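You operate a simulated robot arm through the tools that you are given. There is no shell and no other tool.

You are at the controls of a simulated robot arm. One attempt, no reset.

## Task
Switch the steam box off, let it cool, then store the pack from it in the green bench drawer.
Fine: shut the drawer; leave the steam box lid open. Where these are worked on the way, their far stop is far enough and under half their travel is too little: green bench drawer.
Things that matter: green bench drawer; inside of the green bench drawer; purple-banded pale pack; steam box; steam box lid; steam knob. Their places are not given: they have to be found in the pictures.

Only the result counts: the job must be done as asked and must still hold three seconds after the hand-in. Knocking over, shifting, dropping, spilling or breaking anything else fails it. A push-on lid holds only when it is set on centred and level and pressed home; a screw cap is set on level and turned clockwise until tight.

## Robot
A 7-joint arm with a four-finger gripper, fixed in place. Base frame: the origin is on the floor under the middle of its stand, x ahead of it, y to its left, z up. Units: cm, degrees, N and s.
It reaches about 122.3 cm from its shoulder. Its first joint turns from -69.0 to 172.0 degrees. Payload 3.67 kg.
The TCP is the grasp point between the finger pads, 2.8 cm short of the fingertips. In the tool frame z runs along the fingers and y along their closing line. The gripper opens to 11.2 cm; its body begins 7.3 cm behind the TCP.
Orientation is told as [roll, pitch, yaw] about the base's x, y, z axes, in that order, counted from this pose: with the fingers straight down and closing along the base's y, the tool's x points along the base's -x, its y along +y and its z along -z.

## Interface
- The arm moves only by the tool send_rows. Its arguments are lists of equal length, an entry for each row: "delta_pos": the shift along the tool's x, y, z in cm, a list of three; "rot": the turn, a rotation vector about the tool's x, y, z in degrees, a list of three; "claw": the opening, from 0 (shut) to 1 (fully open). In form: {"delta_pos": [[x, y, z], ...], "rot": [[rx, ry, rz], ...], "claw": [claw, ...]}. A call has 1 to 20 rows; each row is the pose to reach, as a shift and turn from the pose commanded when the call began, along the tool's axes at that moment. Rows are played at 5 a second. More than 5 cm and 8.6 degrees between two rows, or a gripper value outside its range, and nothing of the call is played. A pose out of reach is approached as far as the arm can. The call stops where the force on the tool passes 90 N (or 10 N more than at its start, if that is more) or the arm is blocked; 0.2 s more then pass. Each finger travels about 10.25 cm/s and halts on what it meets, pressing with about 21 N; the grip force reading is that of the motor and also rises with nothing between the fingers. The clock runs only during rows and for 0.2 s after the last one: add rows that repeat a pose to give the fingers time. It gives the time, the measured TCP pose, the force on the tool (base axes), the opening and the grip force at its end, in the units of the frame above (readings bear some noise), with the torque about the TCP (base axes, N m) and any sound that the robot's microphone picked up.
- Cameras (640 x 400 px; columns grow to the right, rows downward): "scene" is fixed at [22.12, 49.97, 160.05]; the picture's right is [-0.78, -0.63, 0.00], its down [-0.38, 0.47, -0.79] and it looks along [0.50, -0.62, -0.61] (base axes); focal length 323 px, centre (320, 200). "wrist" rides on the gripper at [6, -1.8, -10.4] in the tool frame; the picture's right is [0.29, 0.96, 0.00], its down [-0.80, 0.24, -0.55] and it looks along [-0.53, 0.16, 0.83] (tool axes); focal length 234 px, centre (320, 200).
- capture(camera): a new picture of that camera. The clock stands still meanwhile.
- move_column(by): slides the trunk up (or, below 0, down) by that many cm; the arm rides with it, the base frame stays. It gives what a move gives, with no picture.
- pixel_to_xyz(camera, pixels): for up to 12 pixels [column, row] of the newest picture of that camera ("zoom" is the newest enlarged one), the place [x, y, z] in the base frame of the surface seen there, good to about 0.3 cm. The clock stands still meanwhile.
- inspect(camera, box): a new picture of the part [left, top, right, bottom] of that camera's present view, enlarged. The clock stands still meanwhile.
- finish_job(): hands the job in; it is judged then, once.

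Open the gripper and draw the arm clear of the work before you hand the job in, unless the task says otherwise.

The tools are called after ">>>" as name(argument=value, ...) on one line, values as JSON. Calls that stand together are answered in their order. send_rows: Moves the arm, as the interface text tells. Its arguments: {"type":"object","properties":{"delta_pos":{"type":"array"},"rot":{"type":"array"},"claw":{"type":"array"}},"required":["delta_pos","rot","claw"]} The other tools are called the same way: move_column (by) moves the trunk up or down; capture (camera) takes a picture; pixel_to_xyz (camera, pixels) gives the place of the surface under pixels of a picture; inspect (camera, box) takes an enlarged picture of a part of a camera's view; finish_job () hands the job in.

At the start:

```text
clock: 0.0
tcp_pos: [53.68, -3.61, 129.71]
ee_rot: [0.0, 0.0, 0.0]
contact_force: [-0.3, -0.2, -0.7]
torque: [-0.01, -0.02, -0.04]
width: 11.21
grip_force: 0.0
trunk travel left (down, up): [-67.5, 16.5]
```

scene: 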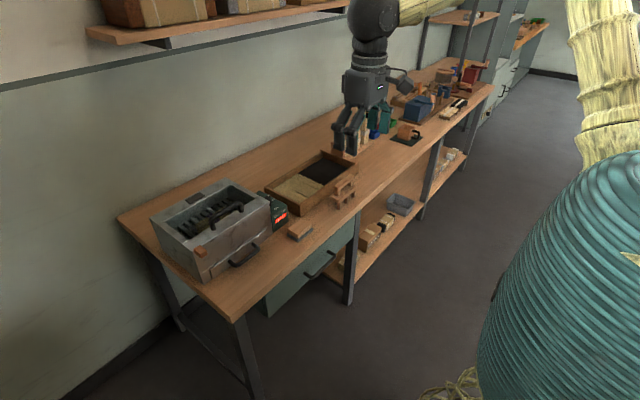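
wrist: 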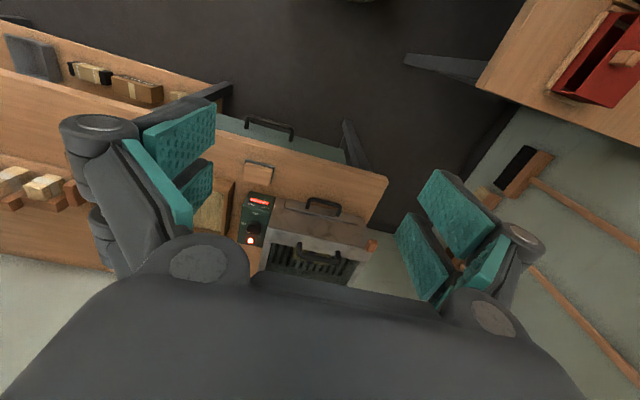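

The scene picture shows a grey box at about (210,230), with a small controller at (278,212) and a green drawer at (310,265). I'll enlarge these areas for details.

>>> inspect(camera="scene", box=[110, 140, 370, 320])

>>> inspect(camera="wrist", box=[200, 110, 400, 290])

```text
2.22 times, centred on (240, 230) of scene
```

zoom: 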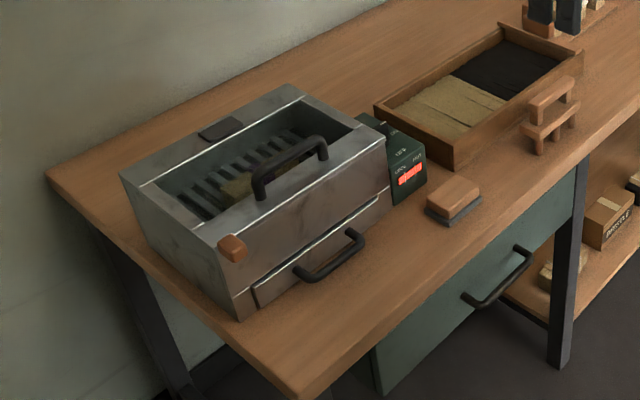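

```text
2.22 times, centred on (300, 200) of wrist
```

zoom: 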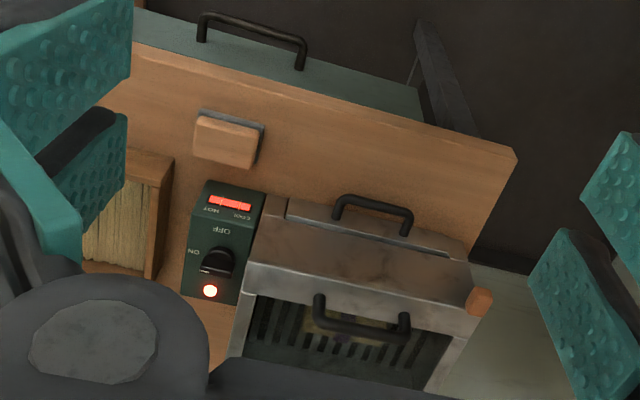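

The wrist zoom shows the controller with knob (217,262), lamp (210,291), HOT display (230,203), box with handles at (360,325) and (372,205), and a wooden tab at (480,300). I'll get their positions.

>>> pixel_to_xyz(camera="zoom", pixels=[[217, 262], [210, 291], [230, 203], [225, 232], [360, 322], [372, 205], [480, 300], [350, 250], [355, 285], [225, 140], [255, 32], [320, 350]])

>>> pixel_to_xyz(camera="scene", pixels=[[150, 218], [205, 282], [270, 202], [228, 179], [195, 197], [224, 214], [200, 252], [245, 256], [277, 213], [272, 200], [318, 264], [332, 253]])

```text
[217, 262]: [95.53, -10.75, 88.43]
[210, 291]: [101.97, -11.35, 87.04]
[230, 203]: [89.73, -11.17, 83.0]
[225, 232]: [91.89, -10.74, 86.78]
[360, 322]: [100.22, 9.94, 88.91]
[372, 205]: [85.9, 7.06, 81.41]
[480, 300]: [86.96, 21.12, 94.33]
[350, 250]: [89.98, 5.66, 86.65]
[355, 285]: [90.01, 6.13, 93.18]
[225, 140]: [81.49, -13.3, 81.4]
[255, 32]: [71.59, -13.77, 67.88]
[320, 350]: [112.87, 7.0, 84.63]
```

```text
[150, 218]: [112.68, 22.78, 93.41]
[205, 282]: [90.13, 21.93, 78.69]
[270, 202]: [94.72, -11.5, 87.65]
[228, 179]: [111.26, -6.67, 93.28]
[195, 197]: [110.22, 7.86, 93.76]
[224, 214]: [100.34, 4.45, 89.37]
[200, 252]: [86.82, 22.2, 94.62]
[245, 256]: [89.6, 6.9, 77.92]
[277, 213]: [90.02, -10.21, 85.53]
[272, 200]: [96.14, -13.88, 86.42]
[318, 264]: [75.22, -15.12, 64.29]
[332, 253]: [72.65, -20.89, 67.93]
```

The box top sits near z 93.5 and spans y −7 to 23. I need a closer look at the top to see whether there's a glass lid, and at the controller and drawer.

>>> inspect(camera="scene", box=[140, 170, 284, 260])

>>> inspect(camera="wrist", box=[220, 180, 400, 290])

```text
4.44 times, centred on (212, 215) of scene
```

zoom: 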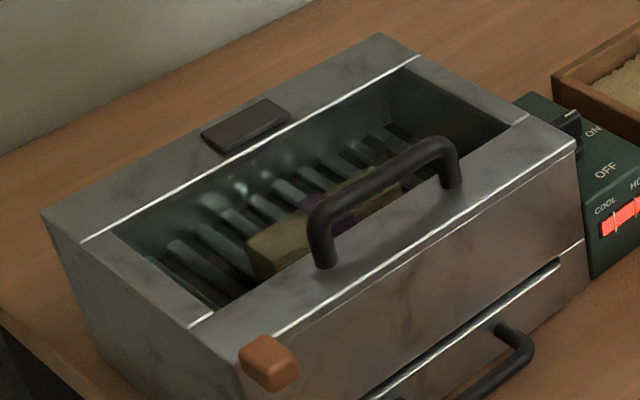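

```text
3.56 times, centred on (310, 235) of wrist
```

zoom: 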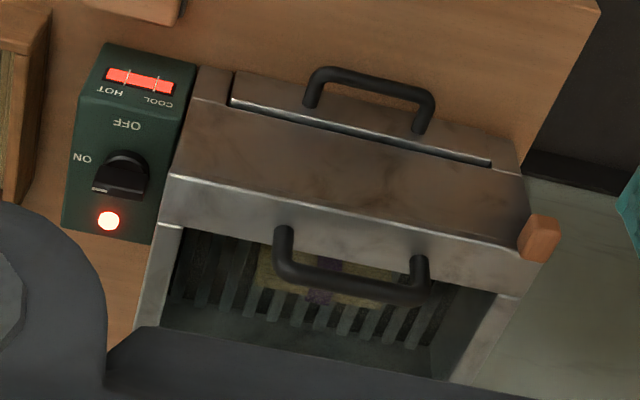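

The pack (purple band) is visible in the box at wrist zoom (318,290) below the top handle at (350,285). I'll measure handle, pack, knob, and tab points in this zoom.

>>> pixel_to_xyz(camera="zoom", pixels=[[340, 283], [282, 235], [418, 265], [265, 265], [320, 297], [250, 335], [540, 230], [300, 212], [170, 222], [125, 162], [105, 190], [108, 220]])

>>> inspect(camera="scene", box=[140, 170, 284, 260])

```text
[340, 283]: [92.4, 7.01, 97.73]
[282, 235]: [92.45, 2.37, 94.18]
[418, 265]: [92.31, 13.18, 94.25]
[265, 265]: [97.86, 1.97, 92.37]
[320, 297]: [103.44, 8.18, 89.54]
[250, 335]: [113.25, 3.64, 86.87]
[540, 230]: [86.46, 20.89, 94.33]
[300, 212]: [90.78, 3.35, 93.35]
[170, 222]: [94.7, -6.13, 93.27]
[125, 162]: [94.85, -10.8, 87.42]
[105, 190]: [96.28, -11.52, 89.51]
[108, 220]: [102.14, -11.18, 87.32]
```

```text
4.44 times, centred on (212, 215) of scene
```

zoom: 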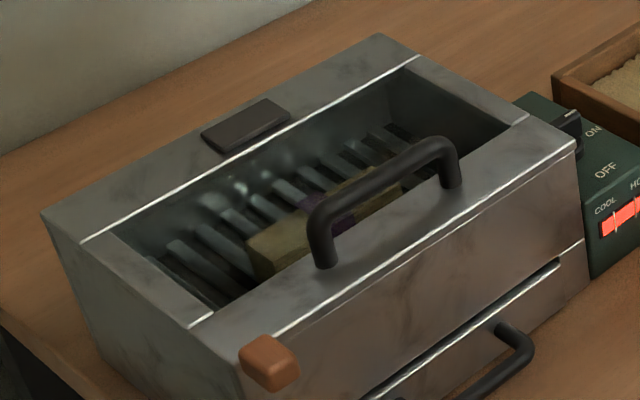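

Handle is at x≈92.4, y 2.4–13.2, top z≈97.7. Now querying the scene zoom for the pack, frame and lid seams.

>>> pixel_to_xyz(camera="zoom", pixels=[[275, 240], [350, 190], [330, 225], [280, 262], [385, 195], [220, 270], [210, 185], [360, 130], [245, 125], [150, 280], [80, 240], [480, 110]])

>>> pixel_to_xyz(camera="scene", pixels=[[125, 222], [240, 320], [300, 229], [160, 260], [260, 310], [340, 185], [300, 205], [298, 238], [318, 300], [355, 215], [285, 198], [345, 190]])

```text
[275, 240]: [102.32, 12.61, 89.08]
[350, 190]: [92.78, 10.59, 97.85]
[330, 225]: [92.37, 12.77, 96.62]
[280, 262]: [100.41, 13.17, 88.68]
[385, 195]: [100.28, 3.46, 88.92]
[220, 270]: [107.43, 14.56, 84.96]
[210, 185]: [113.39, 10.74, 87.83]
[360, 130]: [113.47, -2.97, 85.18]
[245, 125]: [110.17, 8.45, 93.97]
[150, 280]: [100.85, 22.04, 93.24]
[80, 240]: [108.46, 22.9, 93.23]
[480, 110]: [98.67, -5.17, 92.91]
```

```text
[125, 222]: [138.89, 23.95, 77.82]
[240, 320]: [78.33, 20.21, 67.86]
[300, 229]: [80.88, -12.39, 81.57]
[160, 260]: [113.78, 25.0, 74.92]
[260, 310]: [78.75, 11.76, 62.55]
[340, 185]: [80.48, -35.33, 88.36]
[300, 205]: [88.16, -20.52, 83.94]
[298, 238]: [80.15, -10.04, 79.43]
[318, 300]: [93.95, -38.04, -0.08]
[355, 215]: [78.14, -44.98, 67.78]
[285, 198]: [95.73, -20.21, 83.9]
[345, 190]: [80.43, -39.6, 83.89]
```

Bench top is z≈77.8, pack top near z≈89 inside the box, knob near [95.5,-11,88]. I'll bring the wrist camera nearer to the controller and box for a better view.

>>> send_rows(delta_pos=[[-3.1, -1.0, 2.5], [-6.2, -2.0, 5.0], [-9.3, -3.0, 7.5], [-12.4, -4.0, 10.0], [-15.5, -5.0, 12.5], [-18.6, -6.0, 15.0], [-21.7, -7.0, 17.5], [-24.8, -8.0, 20.0], [-27.9, -9.0, 22.5], [-31.0, -10.0, 25.0]], rot=[[0, 0, 0], [0, 0, 0], [0, 0, 0], [0, 0, 0], [0, 0, 0], [0, 0, 0], [0, 0, 0], [0, 0, 0], [0, 0, 0], [0, 0, 0]], claw=[1, 1, 1, 1, 1, 1, 1, 1, 1, 1])

>>> capture(camera="wrist")

>>> capture(camera="scene")

```text
clock: 2.2
tcp_pos: [84.73, -13.92, 104.65]
ee_rot: [0.1, 0.1, -0.1]
contact_force: [1.0, -0.3, -0.3]
torque: [0.01, 0.02, 0.02]
width: 11.19
grip_force: 0.1
trunk travel left (down, up): [-67.5, 16.5]
```

```text
taken
```

wrist: 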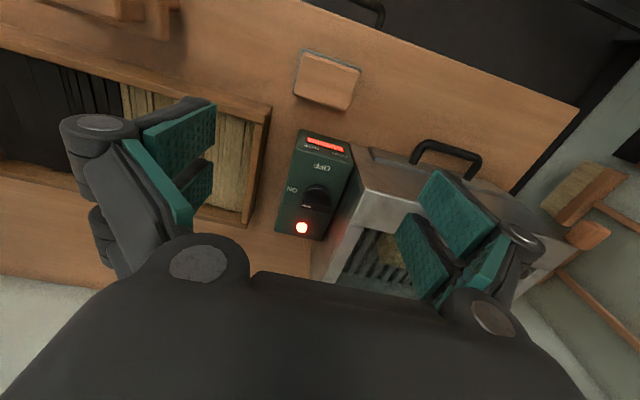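

```text
taken
```

scene: 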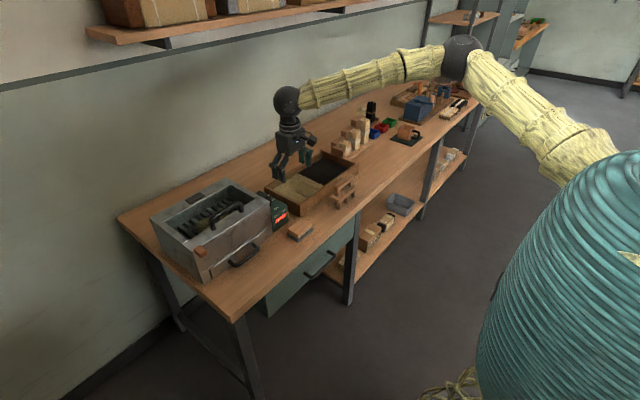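

The controller is now at wrist (315,185). I'll enlarge it to read the knob's pointer and shape.

>>> inspect(camera="wrist", box=[265, 125, 365, 245])

>>> inspect(camera="scene", box=[240, 175, 320, 235])

```text
3.33 times, centred on (315, 185) of wrist
```

zoom: 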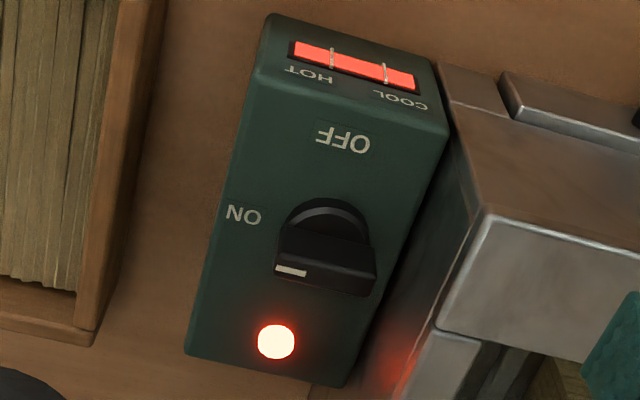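

```text
6.67 times, centred on (280, 205) of scene
```

zoom: 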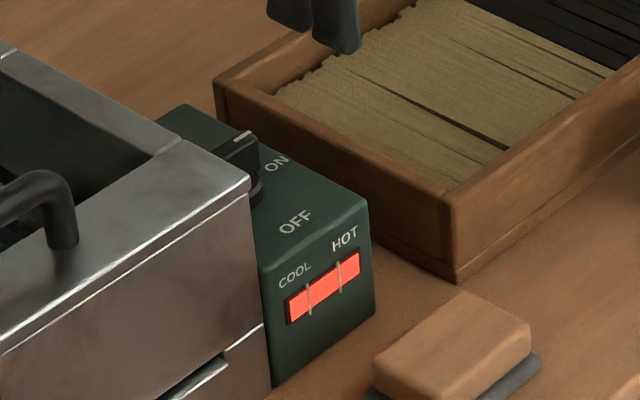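

The knob's bar lies along y with its white mark at the −y (ON) end; OFF lies toward −x (front). I'll measure the knob bar and also the finger geometry.

>>> pixel_to_xyz(camera="wrist", pixels=[[145, 133], [215, 103], [215, 150], [155, 165], [185, 195], [212, 165], [212, 195], [190, 225], [95, 122], [130, 145], [68, 140], [160, 220]])

>>> inspect(camera="wrist", box=[265, 125, 365, 245])

```text
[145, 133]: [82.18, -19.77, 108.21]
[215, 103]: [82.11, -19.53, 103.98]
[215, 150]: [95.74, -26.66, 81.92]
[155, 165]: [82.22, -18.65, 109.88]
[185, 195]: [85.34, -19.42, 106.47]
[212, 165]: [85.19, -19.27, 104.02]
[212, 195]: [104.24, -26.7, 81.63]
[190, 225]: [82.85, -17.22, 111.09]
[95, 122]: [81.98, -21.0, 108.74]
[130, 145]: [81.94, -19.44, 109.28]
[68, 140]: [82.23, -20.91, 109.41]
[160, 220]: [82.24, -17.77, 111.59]
```

```text
3.33 times, centred on (315, 185) of wrist
```

zoom: 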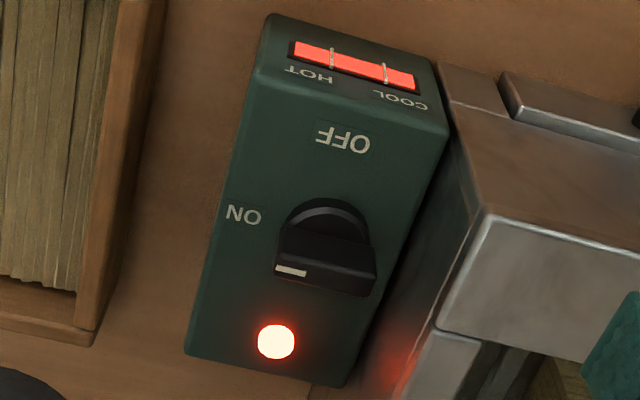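

Pads sit ±5.6 cm from TCP in y and span about ±2.7 cm in tool x. Now measuring the knob in the zoom: bar corners at (275,268), (378,285), top edges, and the base disc.

>>> pixel_to_xyz(camera="zoom", pixels=[[285, 235], [370, 250], [278, 262], [375, 285], [325, 275], [325, 240], [325, 210], [300, 290], [345, 135], [245, 215], [276, 340], [370, 220]])

>>> inspect(camera="scene", box=[256, 185, 296, 215])

```text
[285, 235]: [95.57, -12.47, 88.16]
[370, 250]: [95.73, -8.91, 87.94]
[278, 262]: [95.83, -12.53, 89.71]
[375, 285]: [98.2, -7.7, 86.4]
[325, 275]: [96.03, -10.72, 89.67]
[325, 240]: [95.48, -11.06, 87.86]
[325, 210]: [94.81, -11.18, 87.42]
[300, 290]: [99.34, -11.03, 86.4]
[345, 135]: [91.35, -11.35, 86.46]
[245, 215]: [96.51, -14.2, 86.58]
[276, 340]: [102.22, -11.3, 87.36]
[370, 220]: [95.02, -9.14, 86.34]
```

```text
13.33 times, centred on (276, 200) of scene
```

zoom: 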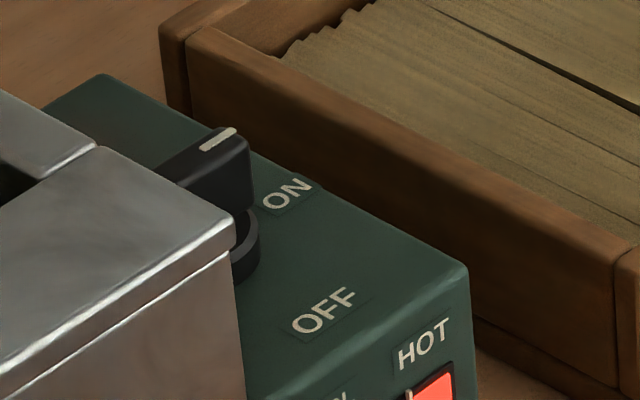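

Knob axis ≈ [96.0,-10.7], bar z 87.9–89.7, y −12.5 to −8.9. I'll close the gripper here to see the closed-finger footprint, since I mean to push the bar's ON end around clockwise to OFF.

>>> send_rows(delta_pos=[[0, 0, 0], [0, 0, 0], [0, 0, 0], [0, 0, 0], [0, 0, 0]], rot=[[0, 0, 0], [0, 0, 0], [0, 0, 0], [0, 0, 0], [0, 0, 0]], claw=[0, 0, 0, 0, 0])

>>> capture(camera="wrist")

>>> inspect(camera="scene", box=[230, 80, 350, 200])

```text
clock: 3.4
tcp_pos: [84.61, -13.68, 104.98]
ee_rot: [0.0, 0.0, 0.0]
contact_force: [0.3, 0.6, 0.2]
torque: [0.0, 0.01, 0.01]
width: 0.01
grip_force: 20.8
trunk travel left (down, up): [-67.5, 16.5]
```

```text
taken
```

wrist: 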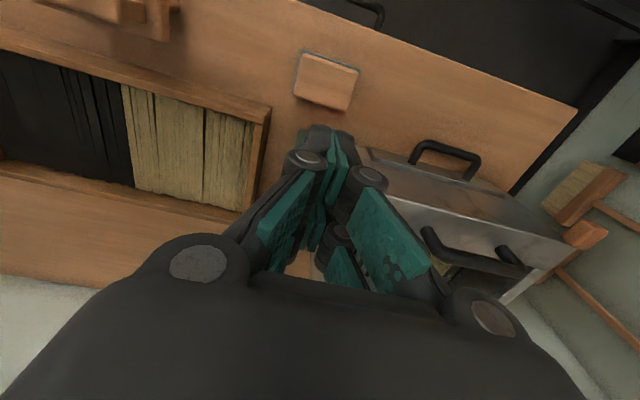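

```text
3.33 times, centred on (290, 140) of scene
```

zoom: 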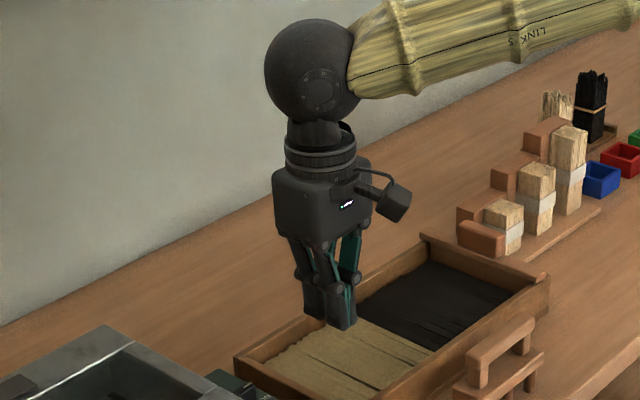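

The closed fingertips show around (325,140) in the wrist view. I'll measure their outline.

>>> pixel_to_xyz(camera="wrist", pixels=[[303, 135], [325, 128], [348, 138], [305, 158], [367, 176], [330, 160], [340, 235], [350, 155], [300, 145], [355, 190], [290, 165], [385, 180]])

>>> pixel_to_xyz(camera="zoom", pixels=[[308, 310], [325, 320], [345, 328], [355, 300], [305, 290], [330, 280], [350, 285], [340, 325], [310, 275], [360, 270]])

```text
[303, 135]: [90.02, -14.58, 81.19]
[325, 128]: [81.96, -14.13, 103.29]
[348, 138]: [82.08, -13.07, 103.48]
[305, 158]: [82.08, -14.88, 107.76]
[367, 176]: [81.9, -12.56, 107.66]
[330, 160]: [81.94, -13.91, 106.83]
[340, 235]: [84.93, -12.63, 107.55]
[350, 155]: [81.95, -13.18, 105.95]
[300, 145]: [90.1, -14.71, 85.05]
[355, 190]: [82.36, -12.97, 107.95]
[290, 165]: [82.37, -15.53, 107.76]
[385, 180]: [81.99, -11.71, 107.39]
```

```text
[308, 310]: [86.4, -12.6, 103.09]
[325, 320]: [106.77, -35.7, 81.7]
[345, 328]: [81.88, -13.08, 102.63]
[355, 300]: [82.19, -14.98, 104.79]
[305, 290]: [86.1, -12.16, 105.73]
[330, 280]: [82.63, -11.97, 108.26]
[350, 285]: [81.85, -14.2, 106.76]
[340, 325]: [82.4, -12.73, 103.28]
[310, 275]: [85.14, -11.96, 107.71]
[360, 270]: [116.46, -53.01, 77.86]
```

Closed tips span about ±2.6 cm in x and ±1.15 cm in y. I'll bring them above the back side (+x) of the knob bar's ON end, tips at about z 90.5, and check.

>>> send_rows(delta_pos=[[-3.7, 0.14, 0], [-7.4, 0.28, 0], [-11.1, 0.42, 0], [-14.87, 0.56, 0], [-14.87, 0.56, 4], [-14.87, 0.56, 8], [-14.87, 0.56, 11.2], [-14.87, 0.56, 11.2]], rot=[[0, 0, 0], [0, 0, 0], [0, 0, 0], [0, 0, 0], [0, 0, 0], [0, 0, 0], [0, 0, 0], [0, 0, 0]], claw=[0, 0, 0, 0, 0, 0, 0, 0])

>>> inspect(camera="scene", box=[240, 165, 310, 225])

>>> capture(camera="wrist")

```text
clock: 5.2
tcp_pos: [99.72, -13.11, 93.39]
ee_rot: [0.0, 0.0, -0.1]
contact_force: [-0.2, -0.2, 0.4]
torque: [-0.04, -0.04, -0.01]
width: 0.01
grip_force: 21.2
trunk travel left (down, up): [-67.5, 16.5]
```

```text
6.67 times, centred on (275, 195) of scene
```

zoom: 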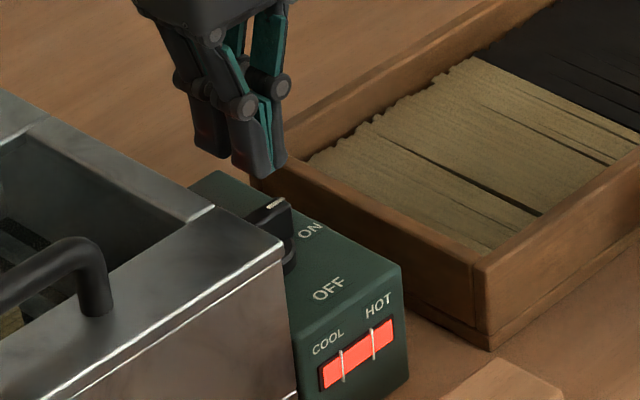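

```text
taken
```

wrist: 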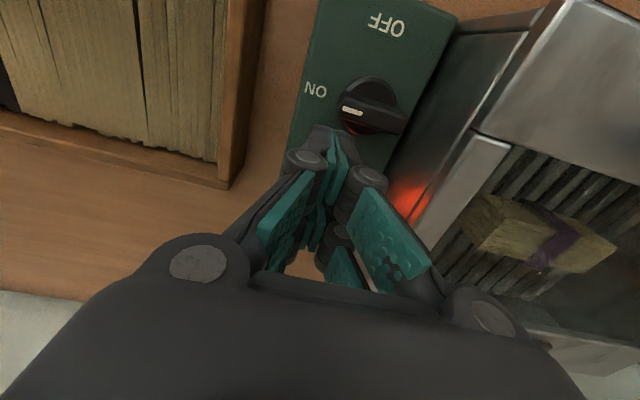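

The tips are behind the bar at (325,130), the bar at (342–408, 95–130). I'll measure both to refine, and also the pack which is now well seen at (540,235).

>>> pixel_to_xyz(camera="wrist", pixels=[[352, 111], [375, 117], [400, 122], [345, 98], [405, 128], [335, 130], [350, 150], [480, 215], [545, 235], [605, 250], [500, 205], [540, 270]])

>>> inspect(camera="wrist", box=[400, 100, 640, 350])

>>> inspect(camera="wrist", box=[290, 60, 430, 160])

```text
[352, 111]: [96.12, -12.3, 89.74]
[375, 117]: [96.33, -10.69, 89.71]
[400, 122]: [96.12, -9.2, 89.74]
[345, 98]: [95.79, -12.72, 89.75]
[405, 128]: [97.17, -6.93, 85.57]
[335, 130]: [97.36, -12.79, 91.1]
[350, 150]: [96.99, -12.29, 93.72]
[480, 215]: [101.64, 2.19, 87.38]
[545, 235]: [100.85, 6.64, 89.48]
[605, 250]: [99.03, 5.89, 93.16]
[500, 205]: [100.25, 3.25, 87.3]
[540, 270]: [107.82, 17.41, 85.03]
```

```text
1.60 times, centred on (520, 225) of wrist
```

zoom: 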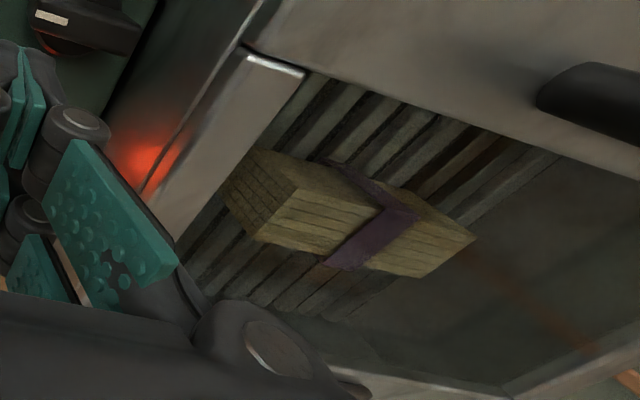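

```text
4.00 times, centred on (360, 110) of wrist
```

zoom: 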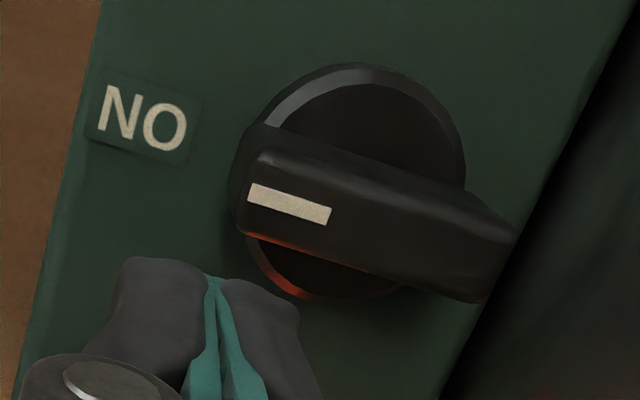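

The tip's corner is about 0.4–0.8 cm behind the bar's back face near its ON end. I'll lower to tip z≈88.4 and push the end toward −x along the first part of the arc, then check.

>>> send_rows(delta_pos=[[0, 0, 1.1], [0, 0, 2.25], [0, 0, 2.25], [0.4, 0, 2.25], [0.73, -0.08, 2.25], [1.06, -0.06, 2.25], [1.38, 0.03, 2.25], [1.38, 0.03, 2.25]], rot=[[0, 0, 0], [0, 0, 0], [0, 0, 0], [0, 0, 0], [0, 0, 0], [0, 0, 0], [0, 0, 0], [0, 0, 0]], claw=[0, 0, 0, 0, 0, 0, 0, 0])

>>> inspect(camera="wrist", box=[290, 40, 430, 160])

>>> inspect(camera="scene", box=[240, 165, 310, 225])

```text
clock: 7.0
tcp_pos: [98.12, -12.98, 91.17]
ee_rot: [0.1, 0.1, 0.1]
contact_force: [-0.1, -0.1, -0.1]
torque: [0.01, 0.0, 0.0]
width: 0.02
grip_force: 20.9
trunk travel left (down, up): [-67.5, 16.5]
```

```text
3.33 times, centred on (360, 100) of wrist
```

zoom: 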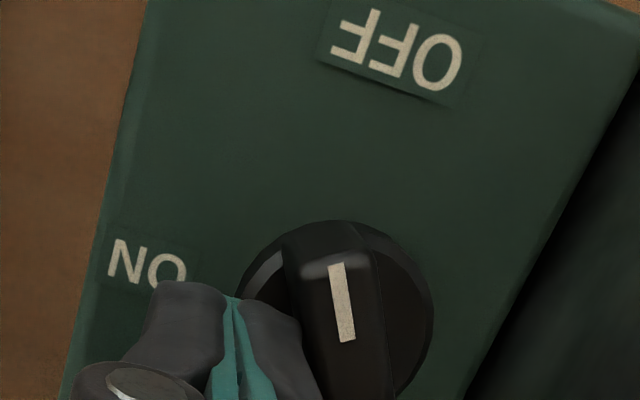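

```text
6.67 times, centred on (275, 195) of scene
```

zoom: 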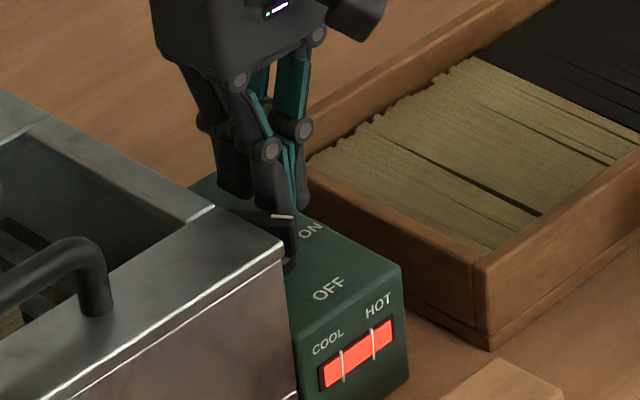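

The knob has turned well: the white pointer is now about 23° short of OFF in the wrist zoom. I'll continue the arc to bring it flush with OFF.

>>> send_rows(delta_pos=[[0.28, 0.18, 0], [0.51, 0.42, 0], [0.67, 0.72, 0], [0.67, 0.72, 0]], rot=[[0, 0, 0], [0, 0, 0], [0, 0, 0], [0, 0, 0]], claw=[0, 0, 0, 0])

>>> inspect(camera="wrist", box=[290, 40, 430, 160])

>>> inspect(camera="scene", box=[240, 165, 310, 225])

```text
clock: 8.0
tcp_pos: [97.63, -12.63, 91.16]
ee_rot: [0.0, 0.0, -0.1]
contact_force: [2.9, -16.0, 2.6]
torque: [-0.22, -0.02, 0.16]
width: 0.0
grip_force: 21.0
trunk travel left (down, up): [-67.5, 16.5]
```

```text
3.33 times, centred on (360, 100) of wrist
```

zoom: 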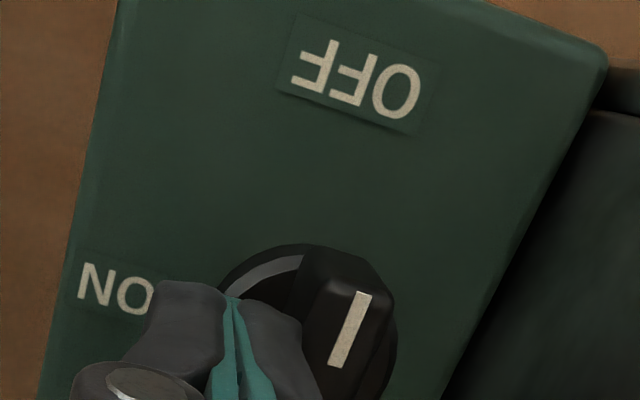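

```text
6.67 times, centred on (275, 195) of scene
```

zoom: 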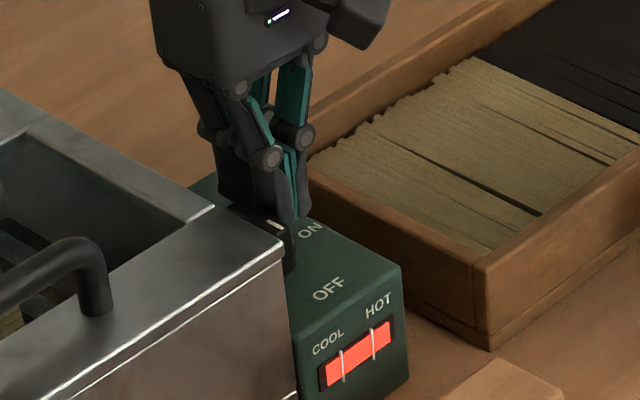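

The pointer now aims at OFF and the tool feels about 16 N against a stop. I'll back off (−y) and rise to check the lamp and display.

>>> send_rows(delta_pos=[[0.3, -1.0, 0], [0.3, -1.5, -2], [0.3, -1.5, -6], [0.3, -1.5, -10], [4.3, -1.5, -13], [8.3, -1.5, -13]], rot=[[0, 0, 0], [0, 0, 0], [0, 0, 0], [0, 0, 0], [0, 0, 0], [0, 0, 0]], claw=[0, 0, 0, 0, 0, 0])

>>> capture(camera="wrist")

>>> inspect(camera="scene", box=[140, 165, 310, 275])

```text
clock: 9.4
tcp_pos: [89.2, -13.79, 104.52]
ee_rot: [0.0, -0.1, 0.0]
contact_force: [0.7, 0.0, -1.0]
torque: [0.01, -0.02, 0.0]
width: 0.01
grip_force: 20.7
trunk travel left (down, up): [-67.5, 16.5]
```

```text
taken
```

wrist: 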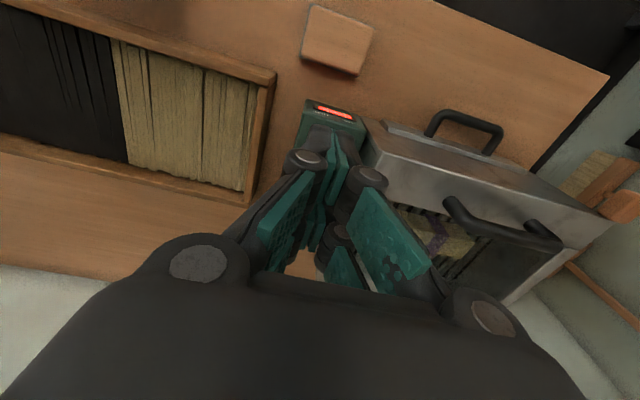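

```text
3.64 times, centred on (225, 220) of scene
```

zoom: 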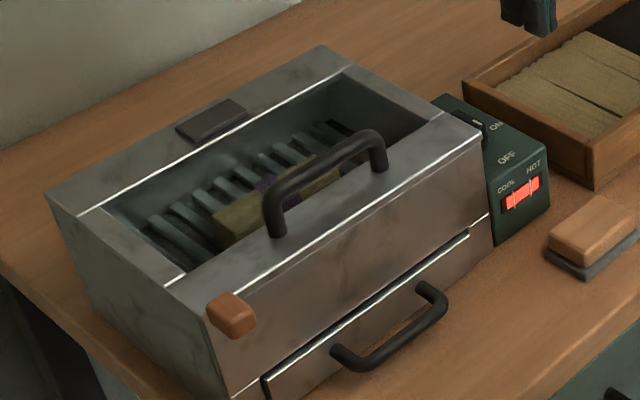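

The knob shows OFF and the lamp should be out; the bar display is still red near HOT. While it cools I'll move the open gripper over the box to look into the opening and see how the lid is made.

>>> send_rows(delta_pos=[[0.24, 3.8, -0.75], [0.5, 7.6, -1.5], [0.75, 11.4, -2.25], [1.0, 15.2, -3.0], [1.2, 18.8, -3.75], [1.2, 18.8, -3.75]], rot=[[0, 0, 0], [0, 0, 0], [0, 0, 0], [0, 0, 0], [0, 0, 0], [0, 0, 0]], claw=[0, 0.2, 0.5, 1, 1, 1])

>>> capture(camera="wrist")

>>> inspect(camera="wrist", box=[200, 110, 420, 270])

```text
clock: 10.8
tcp_pos: [88.06, 5.02, 108.02]
ee_rot: [0.1, 0.0, -0.1]
contact_force: [0.1, -0.1, 1.1]
torque: [0.05, -0.03, 0.0]
width: 11.2
grip_force: 0.0
trunk travel left (down, up): [-67.5, 16.5]
```

```text
taken
```

wrist: 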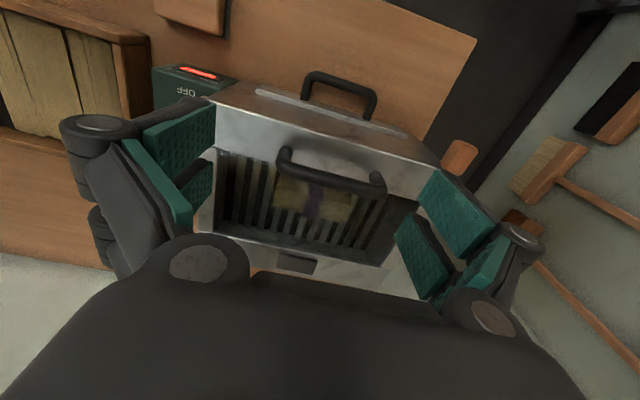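

```text
2.50 times, centred on (310, 190) of wrist
```

zoom: 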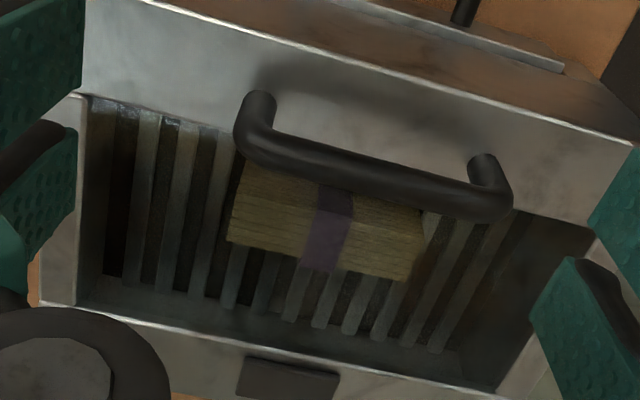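

The opening shows the pack on slats with its band at zoom (325,225), apparently with no pane. I'll sample several points across the opening and the pack to verify depth.

>>> pixel_to_xyz(camera="zoom", pixels=[[240, 200], [325, 225], [400, 245], [235, 240], [405, 275], [320, 262], [130, 200], [205, 240], [390, 320], [500, 270], [250, 310], [420, 225]])

>>> pixel_to_xyz(camera="wrist", pixels=[[290, 263], [230, 230], [390, 262], [215, 150], [240, 140], [400, 170], [440, 150], [275, 180], [250, 160], [380, 200], [300, 185], [330, 215]])

>>> inspect(camera="scene", box=[150, 165, 250, 245])

```text
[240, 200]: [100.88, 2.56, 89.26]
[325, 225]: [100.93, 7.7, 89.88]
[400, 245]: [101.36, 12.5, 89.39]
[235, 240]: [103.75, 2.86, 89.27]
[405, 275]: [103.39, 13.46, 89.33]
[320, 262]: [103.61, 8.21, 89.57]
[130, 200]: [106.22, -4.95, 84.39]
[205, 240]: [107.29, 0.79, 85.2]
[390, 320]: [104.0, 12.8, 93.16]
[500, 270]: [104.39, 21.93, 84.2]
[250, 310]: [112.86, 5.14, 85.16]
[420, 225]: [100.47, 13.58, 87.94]
```

```text
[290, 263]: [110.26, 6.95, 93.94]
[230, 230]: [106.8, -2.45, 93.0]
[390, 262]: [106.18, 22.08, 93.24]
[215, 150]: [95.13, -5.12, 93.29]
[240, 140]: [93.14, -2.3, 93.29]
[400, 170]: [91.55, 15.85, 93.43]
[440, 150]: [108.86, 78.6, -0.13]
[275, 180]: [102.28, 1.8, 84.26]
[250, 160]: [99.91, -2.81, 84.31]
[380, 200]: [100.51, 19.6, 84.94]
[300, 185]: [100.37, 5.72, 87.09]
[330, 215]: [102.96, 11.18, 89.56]
```

```text
5.00 times, centred on (200, 205) of scene
```

zoom: 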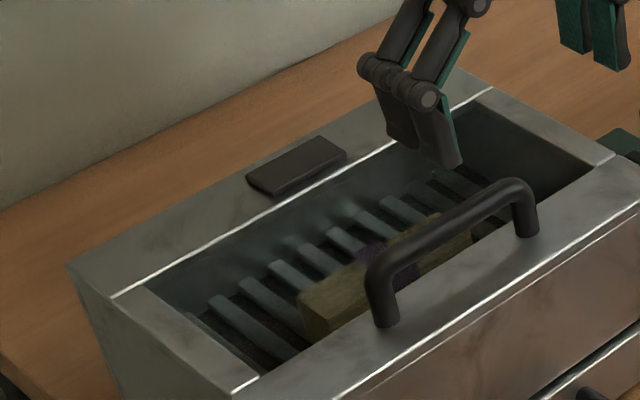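

Some samples give z≈93.1 inside the opening (e.g. [104,12.8,93.16]), hinting at a glass pane in a lid frame with the front handle. While the box cools I'll look at the drawer: moving back and toward it.

>>> send_rows(delta_pos=[[3, -2.9, 0], [6, -5.8, 0], [9, -8.7, 1], [12, -11.5, 2], [15, -14.4, 3], [18, -17.3, 4.5], [21, -20.2, 6], [24, -23, 8], [24, -23, 8]], rot=[[0, 0, 0], [0, 0, 0], [0, 0, 0], [0, 0, 0], [0, 0, 0], [0, 0, 0], [0, 0, 0], [0, 0, 0], [0, 0, 0]], claw=[1, 1, 1, 1, 1, 1, 1, 1, 1])

>>> capture(camera="wrist")

>>> capture(camera="scene")

```text
clock: 12.8
tcp_pos: [63.89, -18.13, 99.77]
ee_rot: [0.0, 0.1, 0.0]
contact_force: [0.4, 0.6, 0.0]
torque: [0.0, 0.01, 0.04]
width: 11.2
grip_force: 0.2
trunk travel left (down, up): [-67.5, 16.5]
```

```text
taken
```

wrist: 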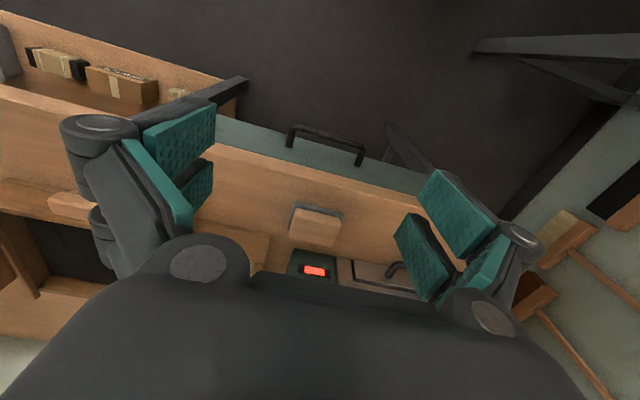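

```text
taken
```

scene: 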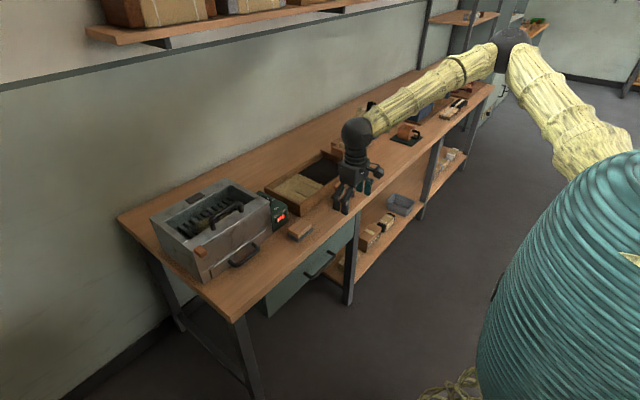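

The drawer handle is visible at wrist (327,140) and the display bar at (314,270) has shrunk. I'll enlarge both and measure.

>>> inspect(camera="scene", box=[255, 195, 375, 325])

>>> pixel_to_xyz(camera="wrist", pixels=[[290, 128], [325, 138], [362, 150], [288, 143], [360, 160], [225, 127], [250, 140], [400, 180], [240, 160], [370, 190], [400, 145], [240, 90]])

>>> pixel_to_xyz(camera="scene", pixels=[[308, 275], [320, 265], [332, 255], [300, 275], [345, 225], [270, 300], [350, 240], [275, 312], [340, 268], [305, 260], [318, 275], [330, 240]])

```text
3.08 times, centred on (315, 260) of scene
```

zoom: 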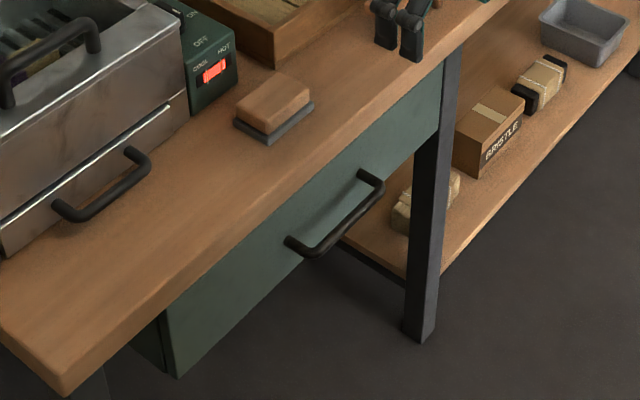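

```text
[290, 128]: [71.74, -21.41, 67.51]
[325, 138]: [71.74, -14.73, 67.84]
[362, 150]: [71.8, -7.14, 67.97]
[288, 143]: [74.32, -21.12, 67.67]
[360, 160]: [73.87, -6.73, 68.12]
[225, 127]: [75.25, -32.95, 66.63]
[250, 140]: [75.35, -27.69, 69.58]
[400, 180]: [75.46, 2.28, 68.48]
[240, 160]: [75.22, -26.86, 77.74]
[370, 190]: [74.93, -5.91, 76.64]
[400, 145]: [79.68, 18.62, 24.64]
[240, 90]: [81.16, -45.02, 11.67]
```

```text
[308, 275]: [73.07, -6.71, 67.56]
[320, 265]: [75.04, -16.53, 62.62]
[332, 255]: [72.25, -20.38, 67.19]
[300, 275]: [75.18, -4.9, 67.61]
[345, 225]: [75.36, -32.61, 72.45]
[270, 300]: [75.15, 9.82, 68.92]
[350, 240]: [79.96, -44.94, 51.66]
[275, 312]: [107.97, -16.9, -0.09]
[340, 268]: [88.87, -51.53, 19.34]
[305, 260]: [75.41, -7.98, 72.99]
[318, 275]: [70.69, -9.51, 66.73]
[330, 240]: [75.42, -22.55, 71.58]
```

Drawer front is at x≈75.2, handle bar x≈71.5, z≈67.3, y −21 to −7, bench edge x≈75. I plan to hook the bar from above with one open finger (yaw 90°); first check where the elbow is before lowering the trunk.

>>> pixel_to_xyz(camera="scene", pixels=[[510, 40], [560, 90], [600, 140], [430, 85], [370, 130], [355, 170], [475, 60], [405, 135], [395, 205], [470, 100]])

>>> inspect(camera="scene", box=[262, 200, 302, 230])

```text
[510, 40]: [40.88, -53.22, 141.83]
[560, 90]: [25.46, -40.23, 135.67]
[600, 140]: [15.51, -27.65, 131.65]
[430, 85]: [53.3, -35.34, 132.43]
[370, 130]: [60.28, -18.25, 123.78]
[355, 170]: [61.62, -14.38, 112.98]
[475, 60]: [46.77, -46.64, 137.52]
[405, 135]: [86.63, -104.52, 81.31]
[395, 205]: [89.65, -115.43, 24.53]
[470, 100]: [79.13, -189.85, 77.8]
```

```text
13.33 times, centred on (282, 215) of scene
```

zoom: 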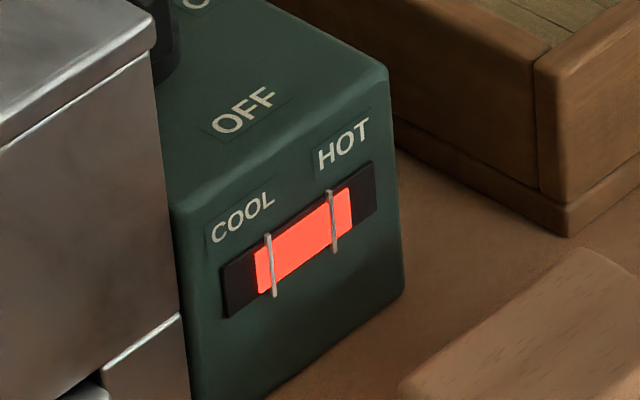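

The elbow is at about [41,-53,142], clear of the bench, so lowering the trunk is safe. The display bar is shrinking. I'll lower the trunk 22 cm (TCP stays at x≈64, in front of the bench).

>>> move_column(by=-15)

```text
clock: 14.6
tcp_pos: [63.87, -18.28, 84.74]
ee_rot: [0.1, 0.0, 0.0]
contact_force: [0.8, -0.1, -0.9]
torque: [0.01, 0.01, 0.04]
width: 11.2
grip_force: 0.0
trunk travel left (down, up): [-52.5, 31.5]
```

Now at z≈84.7. I'll yaw the tool +90° (about tool z −90°) and shift to x≈67, y≈−14.2 above the handle.

>>> send_rows(delta_pos=[[-0.3, 0.4, 0], [-0.6, 0.7, 0], [-0.9, 1.1, 0], [-1.1, 1.5, 0], [-1.4, 1.8, 0], [-1.7, 2.2, 0], [-2.0, 2.6, 0], [-2.3, 2.9, 0], [-2.5, 3.3, 0], [-2.8, 3.6, 0], [-3.1, 4.0, 0], [-3.1, 4.0, 0]], rot=[[0, 0, -8.2], [0, 0, -16.4], [0, 0, -24.6], [0, 0, -32.8], [0, 0, -41], [0, 0, -49.2], [0, 0, -57.4], [0, 0, -65.6], [0, 0, -73.8], [0, 0, -82], [0, 0, -90], [0, 0, -90]], claw=[1, 1, 1, 1, 1, 1, 1, 1, 1, 1, 1, 1])

>>> capture(camera="wrist")

>>> inspect(camera="scene", box=[260, 130, 420, 290])

```text
clock: 17.1
tcp_pos: [65.73, -14.34, 84.36]
ee_rot: [0.6, -0.1, 60.3]
contact_force: [0.7, -0.3, -0.7]
torque: [0.03, 0.0, 0.02]
width: 11.19
grip_force: 0.2
out of reach, approached as far as the arm can: row 8, 9, 10, 11, 12
trunk travel left (down, up): [-52.5, 31.5]
```

```text
taken
```

wrist: 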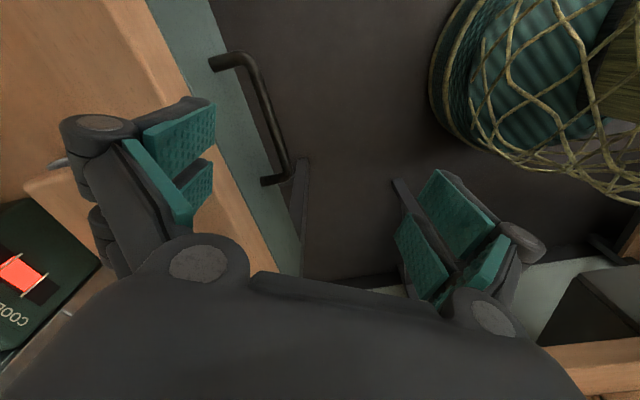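

```text
2.50 times, centred on (340, 210) of scene
```

zoom: 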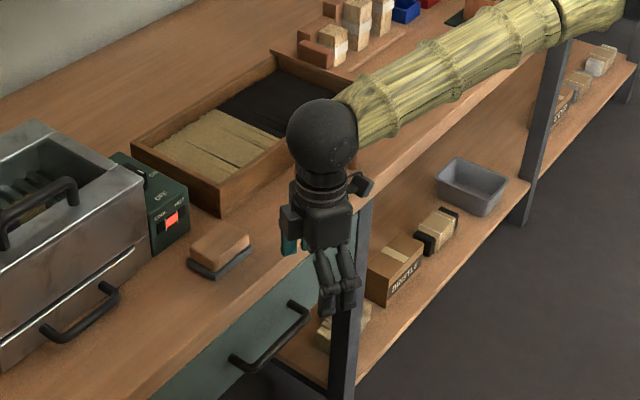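

The wrist joint stops at yaw ≈ +60°, so I'll turn the other way toward −90° (the gripper is symmetric).

>>> send_rows(delta_pos=[[0, 0, 0], [0, 0, 0], [0, 0, 0], [0, 0, 0], [0, 0, 0], [0, 0, 0], [0, 0, 0], [0, 0, 0], [0, 0, 0], [0, 0, 0], [0, 0, 0], [0, 0, 0], [0, 0, 0], [0, 0, 0], [0, 0, 0], [0, 0, 0], [0, 0, 0], [0, 0, 0]], rot=[[0, 0, 8.33], [0, 0, 16.67], [0, 0, 25], [0, 0, 33.3], [0, 0, 41.7], [0, 0, 50], [0, 0, 58.3], [0, 0, 66.7], [0, 0, 75], [0, 0, 83.3], [0, 0, 91.7], [0, 0, 100], [0, 0, 108.3], [0, 0, 116.7], [0, 0, 125], [0, 0, 133.3], [0, 0, 141.7], [0, 0, 150]], claw=[1, 1, 1, 1, 1, 1, 1, 1, 1, 1, 1, 1, 1, 1, 1, 1, 1, 1])

>>> capture(camera="wrist")

>>> capture(camera="scene")

```text
clock: 20.9
tcp_pos: [65.62, -14.18, 84.48]
ee_rot: [-0.5, 0.3, -89.9]
contact_force: [0.4, -0.1, -0.6]
torque: [0.02, 0.01, -0.02]
width: 11.21
grip_force: 0.1
trunk travel left (down, up): [-52.5, 31.5]
```

```text
taken
```

wrist: 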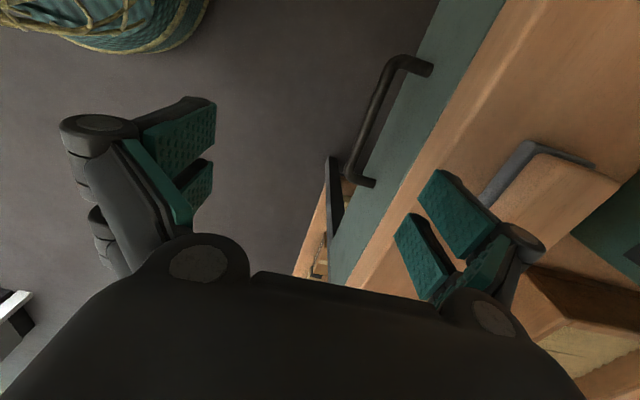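

```text
taken
```

scene: 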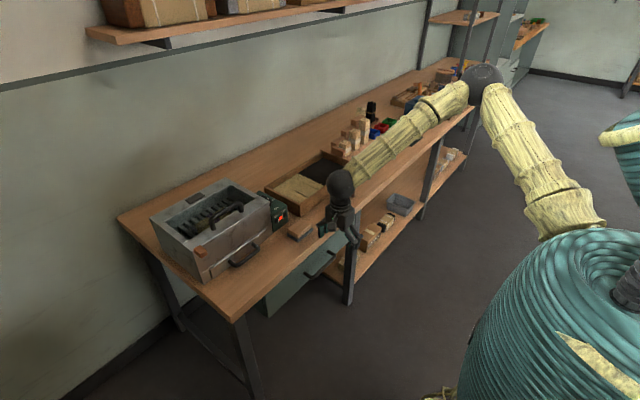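

Now at yaw −90°: tool y points to base +x. The handle bar shows at wrist (345–400, 60–180); I'll measure it and the near finger.

>>> pixel_to_xyz(camera="wrist", pixels=[[355, 150], [375, 100], [390, 62], [365, 182], [425, 68], [410, 140], [380, 240], [440, 175], [425, 215], [500, 215], [520, 230], [450, 120]])

>>> inspect(camera="scene", box=[262, 195, 382, 315])

```text
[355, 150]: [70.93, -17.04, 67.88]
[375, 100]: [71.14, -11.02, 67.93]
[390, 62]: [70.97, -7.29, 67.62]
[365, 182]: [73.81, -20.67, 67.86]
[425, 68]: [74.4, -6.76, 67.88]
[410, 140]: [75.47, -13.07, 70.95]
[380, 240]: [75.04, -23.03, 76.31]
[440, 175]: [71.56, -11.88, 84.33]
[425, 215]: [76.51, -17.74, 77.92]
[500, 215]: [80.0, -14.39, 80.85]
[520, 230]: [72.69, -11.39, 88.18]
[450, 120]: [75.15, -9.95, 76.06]
```

```text
3.33 times, centred on (322, 255) of scene
```

zoom: 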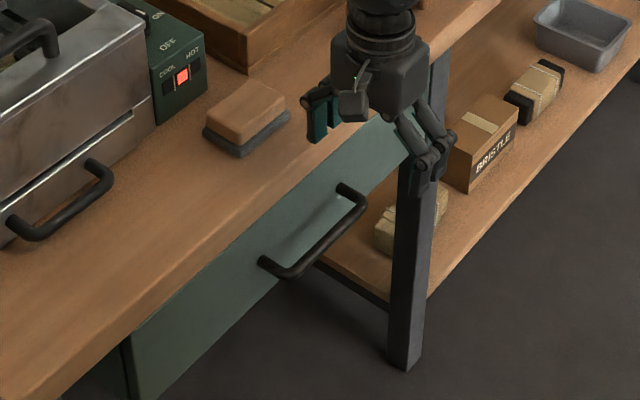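

Bar spans about x 70.9–72.1, top z 67.9. I'll shift +1.4 cm in x and lower to TCP z≈72 (tips ≈69.2, still above the bar) to verify alignment.

>>> send_rows(delta_pos=[[0, 1.4, 0], [0, 1.4, 4], [0, 1.4, 8], [0, 1.4, 12.5], [0, 1.4, 12.5]], rot=[[0, 0, 0], [0, 0, 0], [0, 0, 0], [0, 0, 0], [0, 0, 0]], claw=[1, 1, 1, 1, 1])

>>> capture(camera="wrist")

>>> inspect(camera="scene", box=[262, 195, 382, 315])

```text
clock: 22.1
tcp_pos: [67.0, -13.98, 71.81]
ee_rot: [-0.5, 0.3, -89.8]
contact_force: [-0.1, -0.2, 0.0]
torque: [0.0, -0.02, 0.01]
width: 11.21
grip_force: 0.0
trunk travel left (down, up): [-52.5, 31.5]
```

```text
taken
```

wrist: 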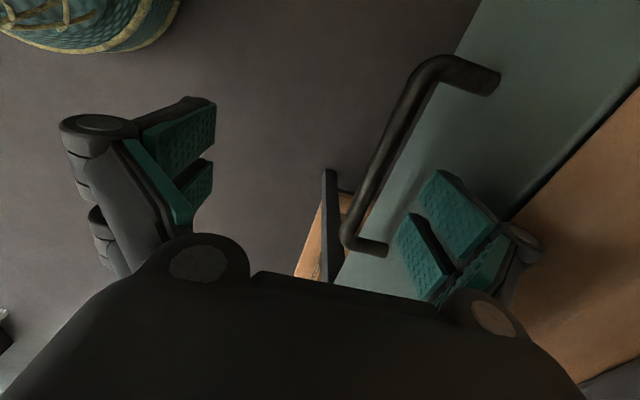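

```text
3.33 times, centred on (322, 255) of scene
```

zoom: 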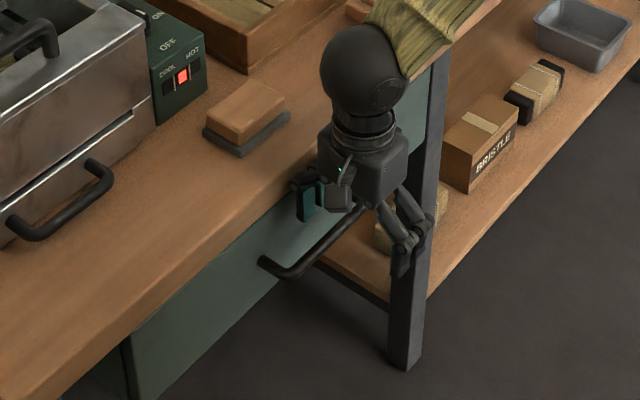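

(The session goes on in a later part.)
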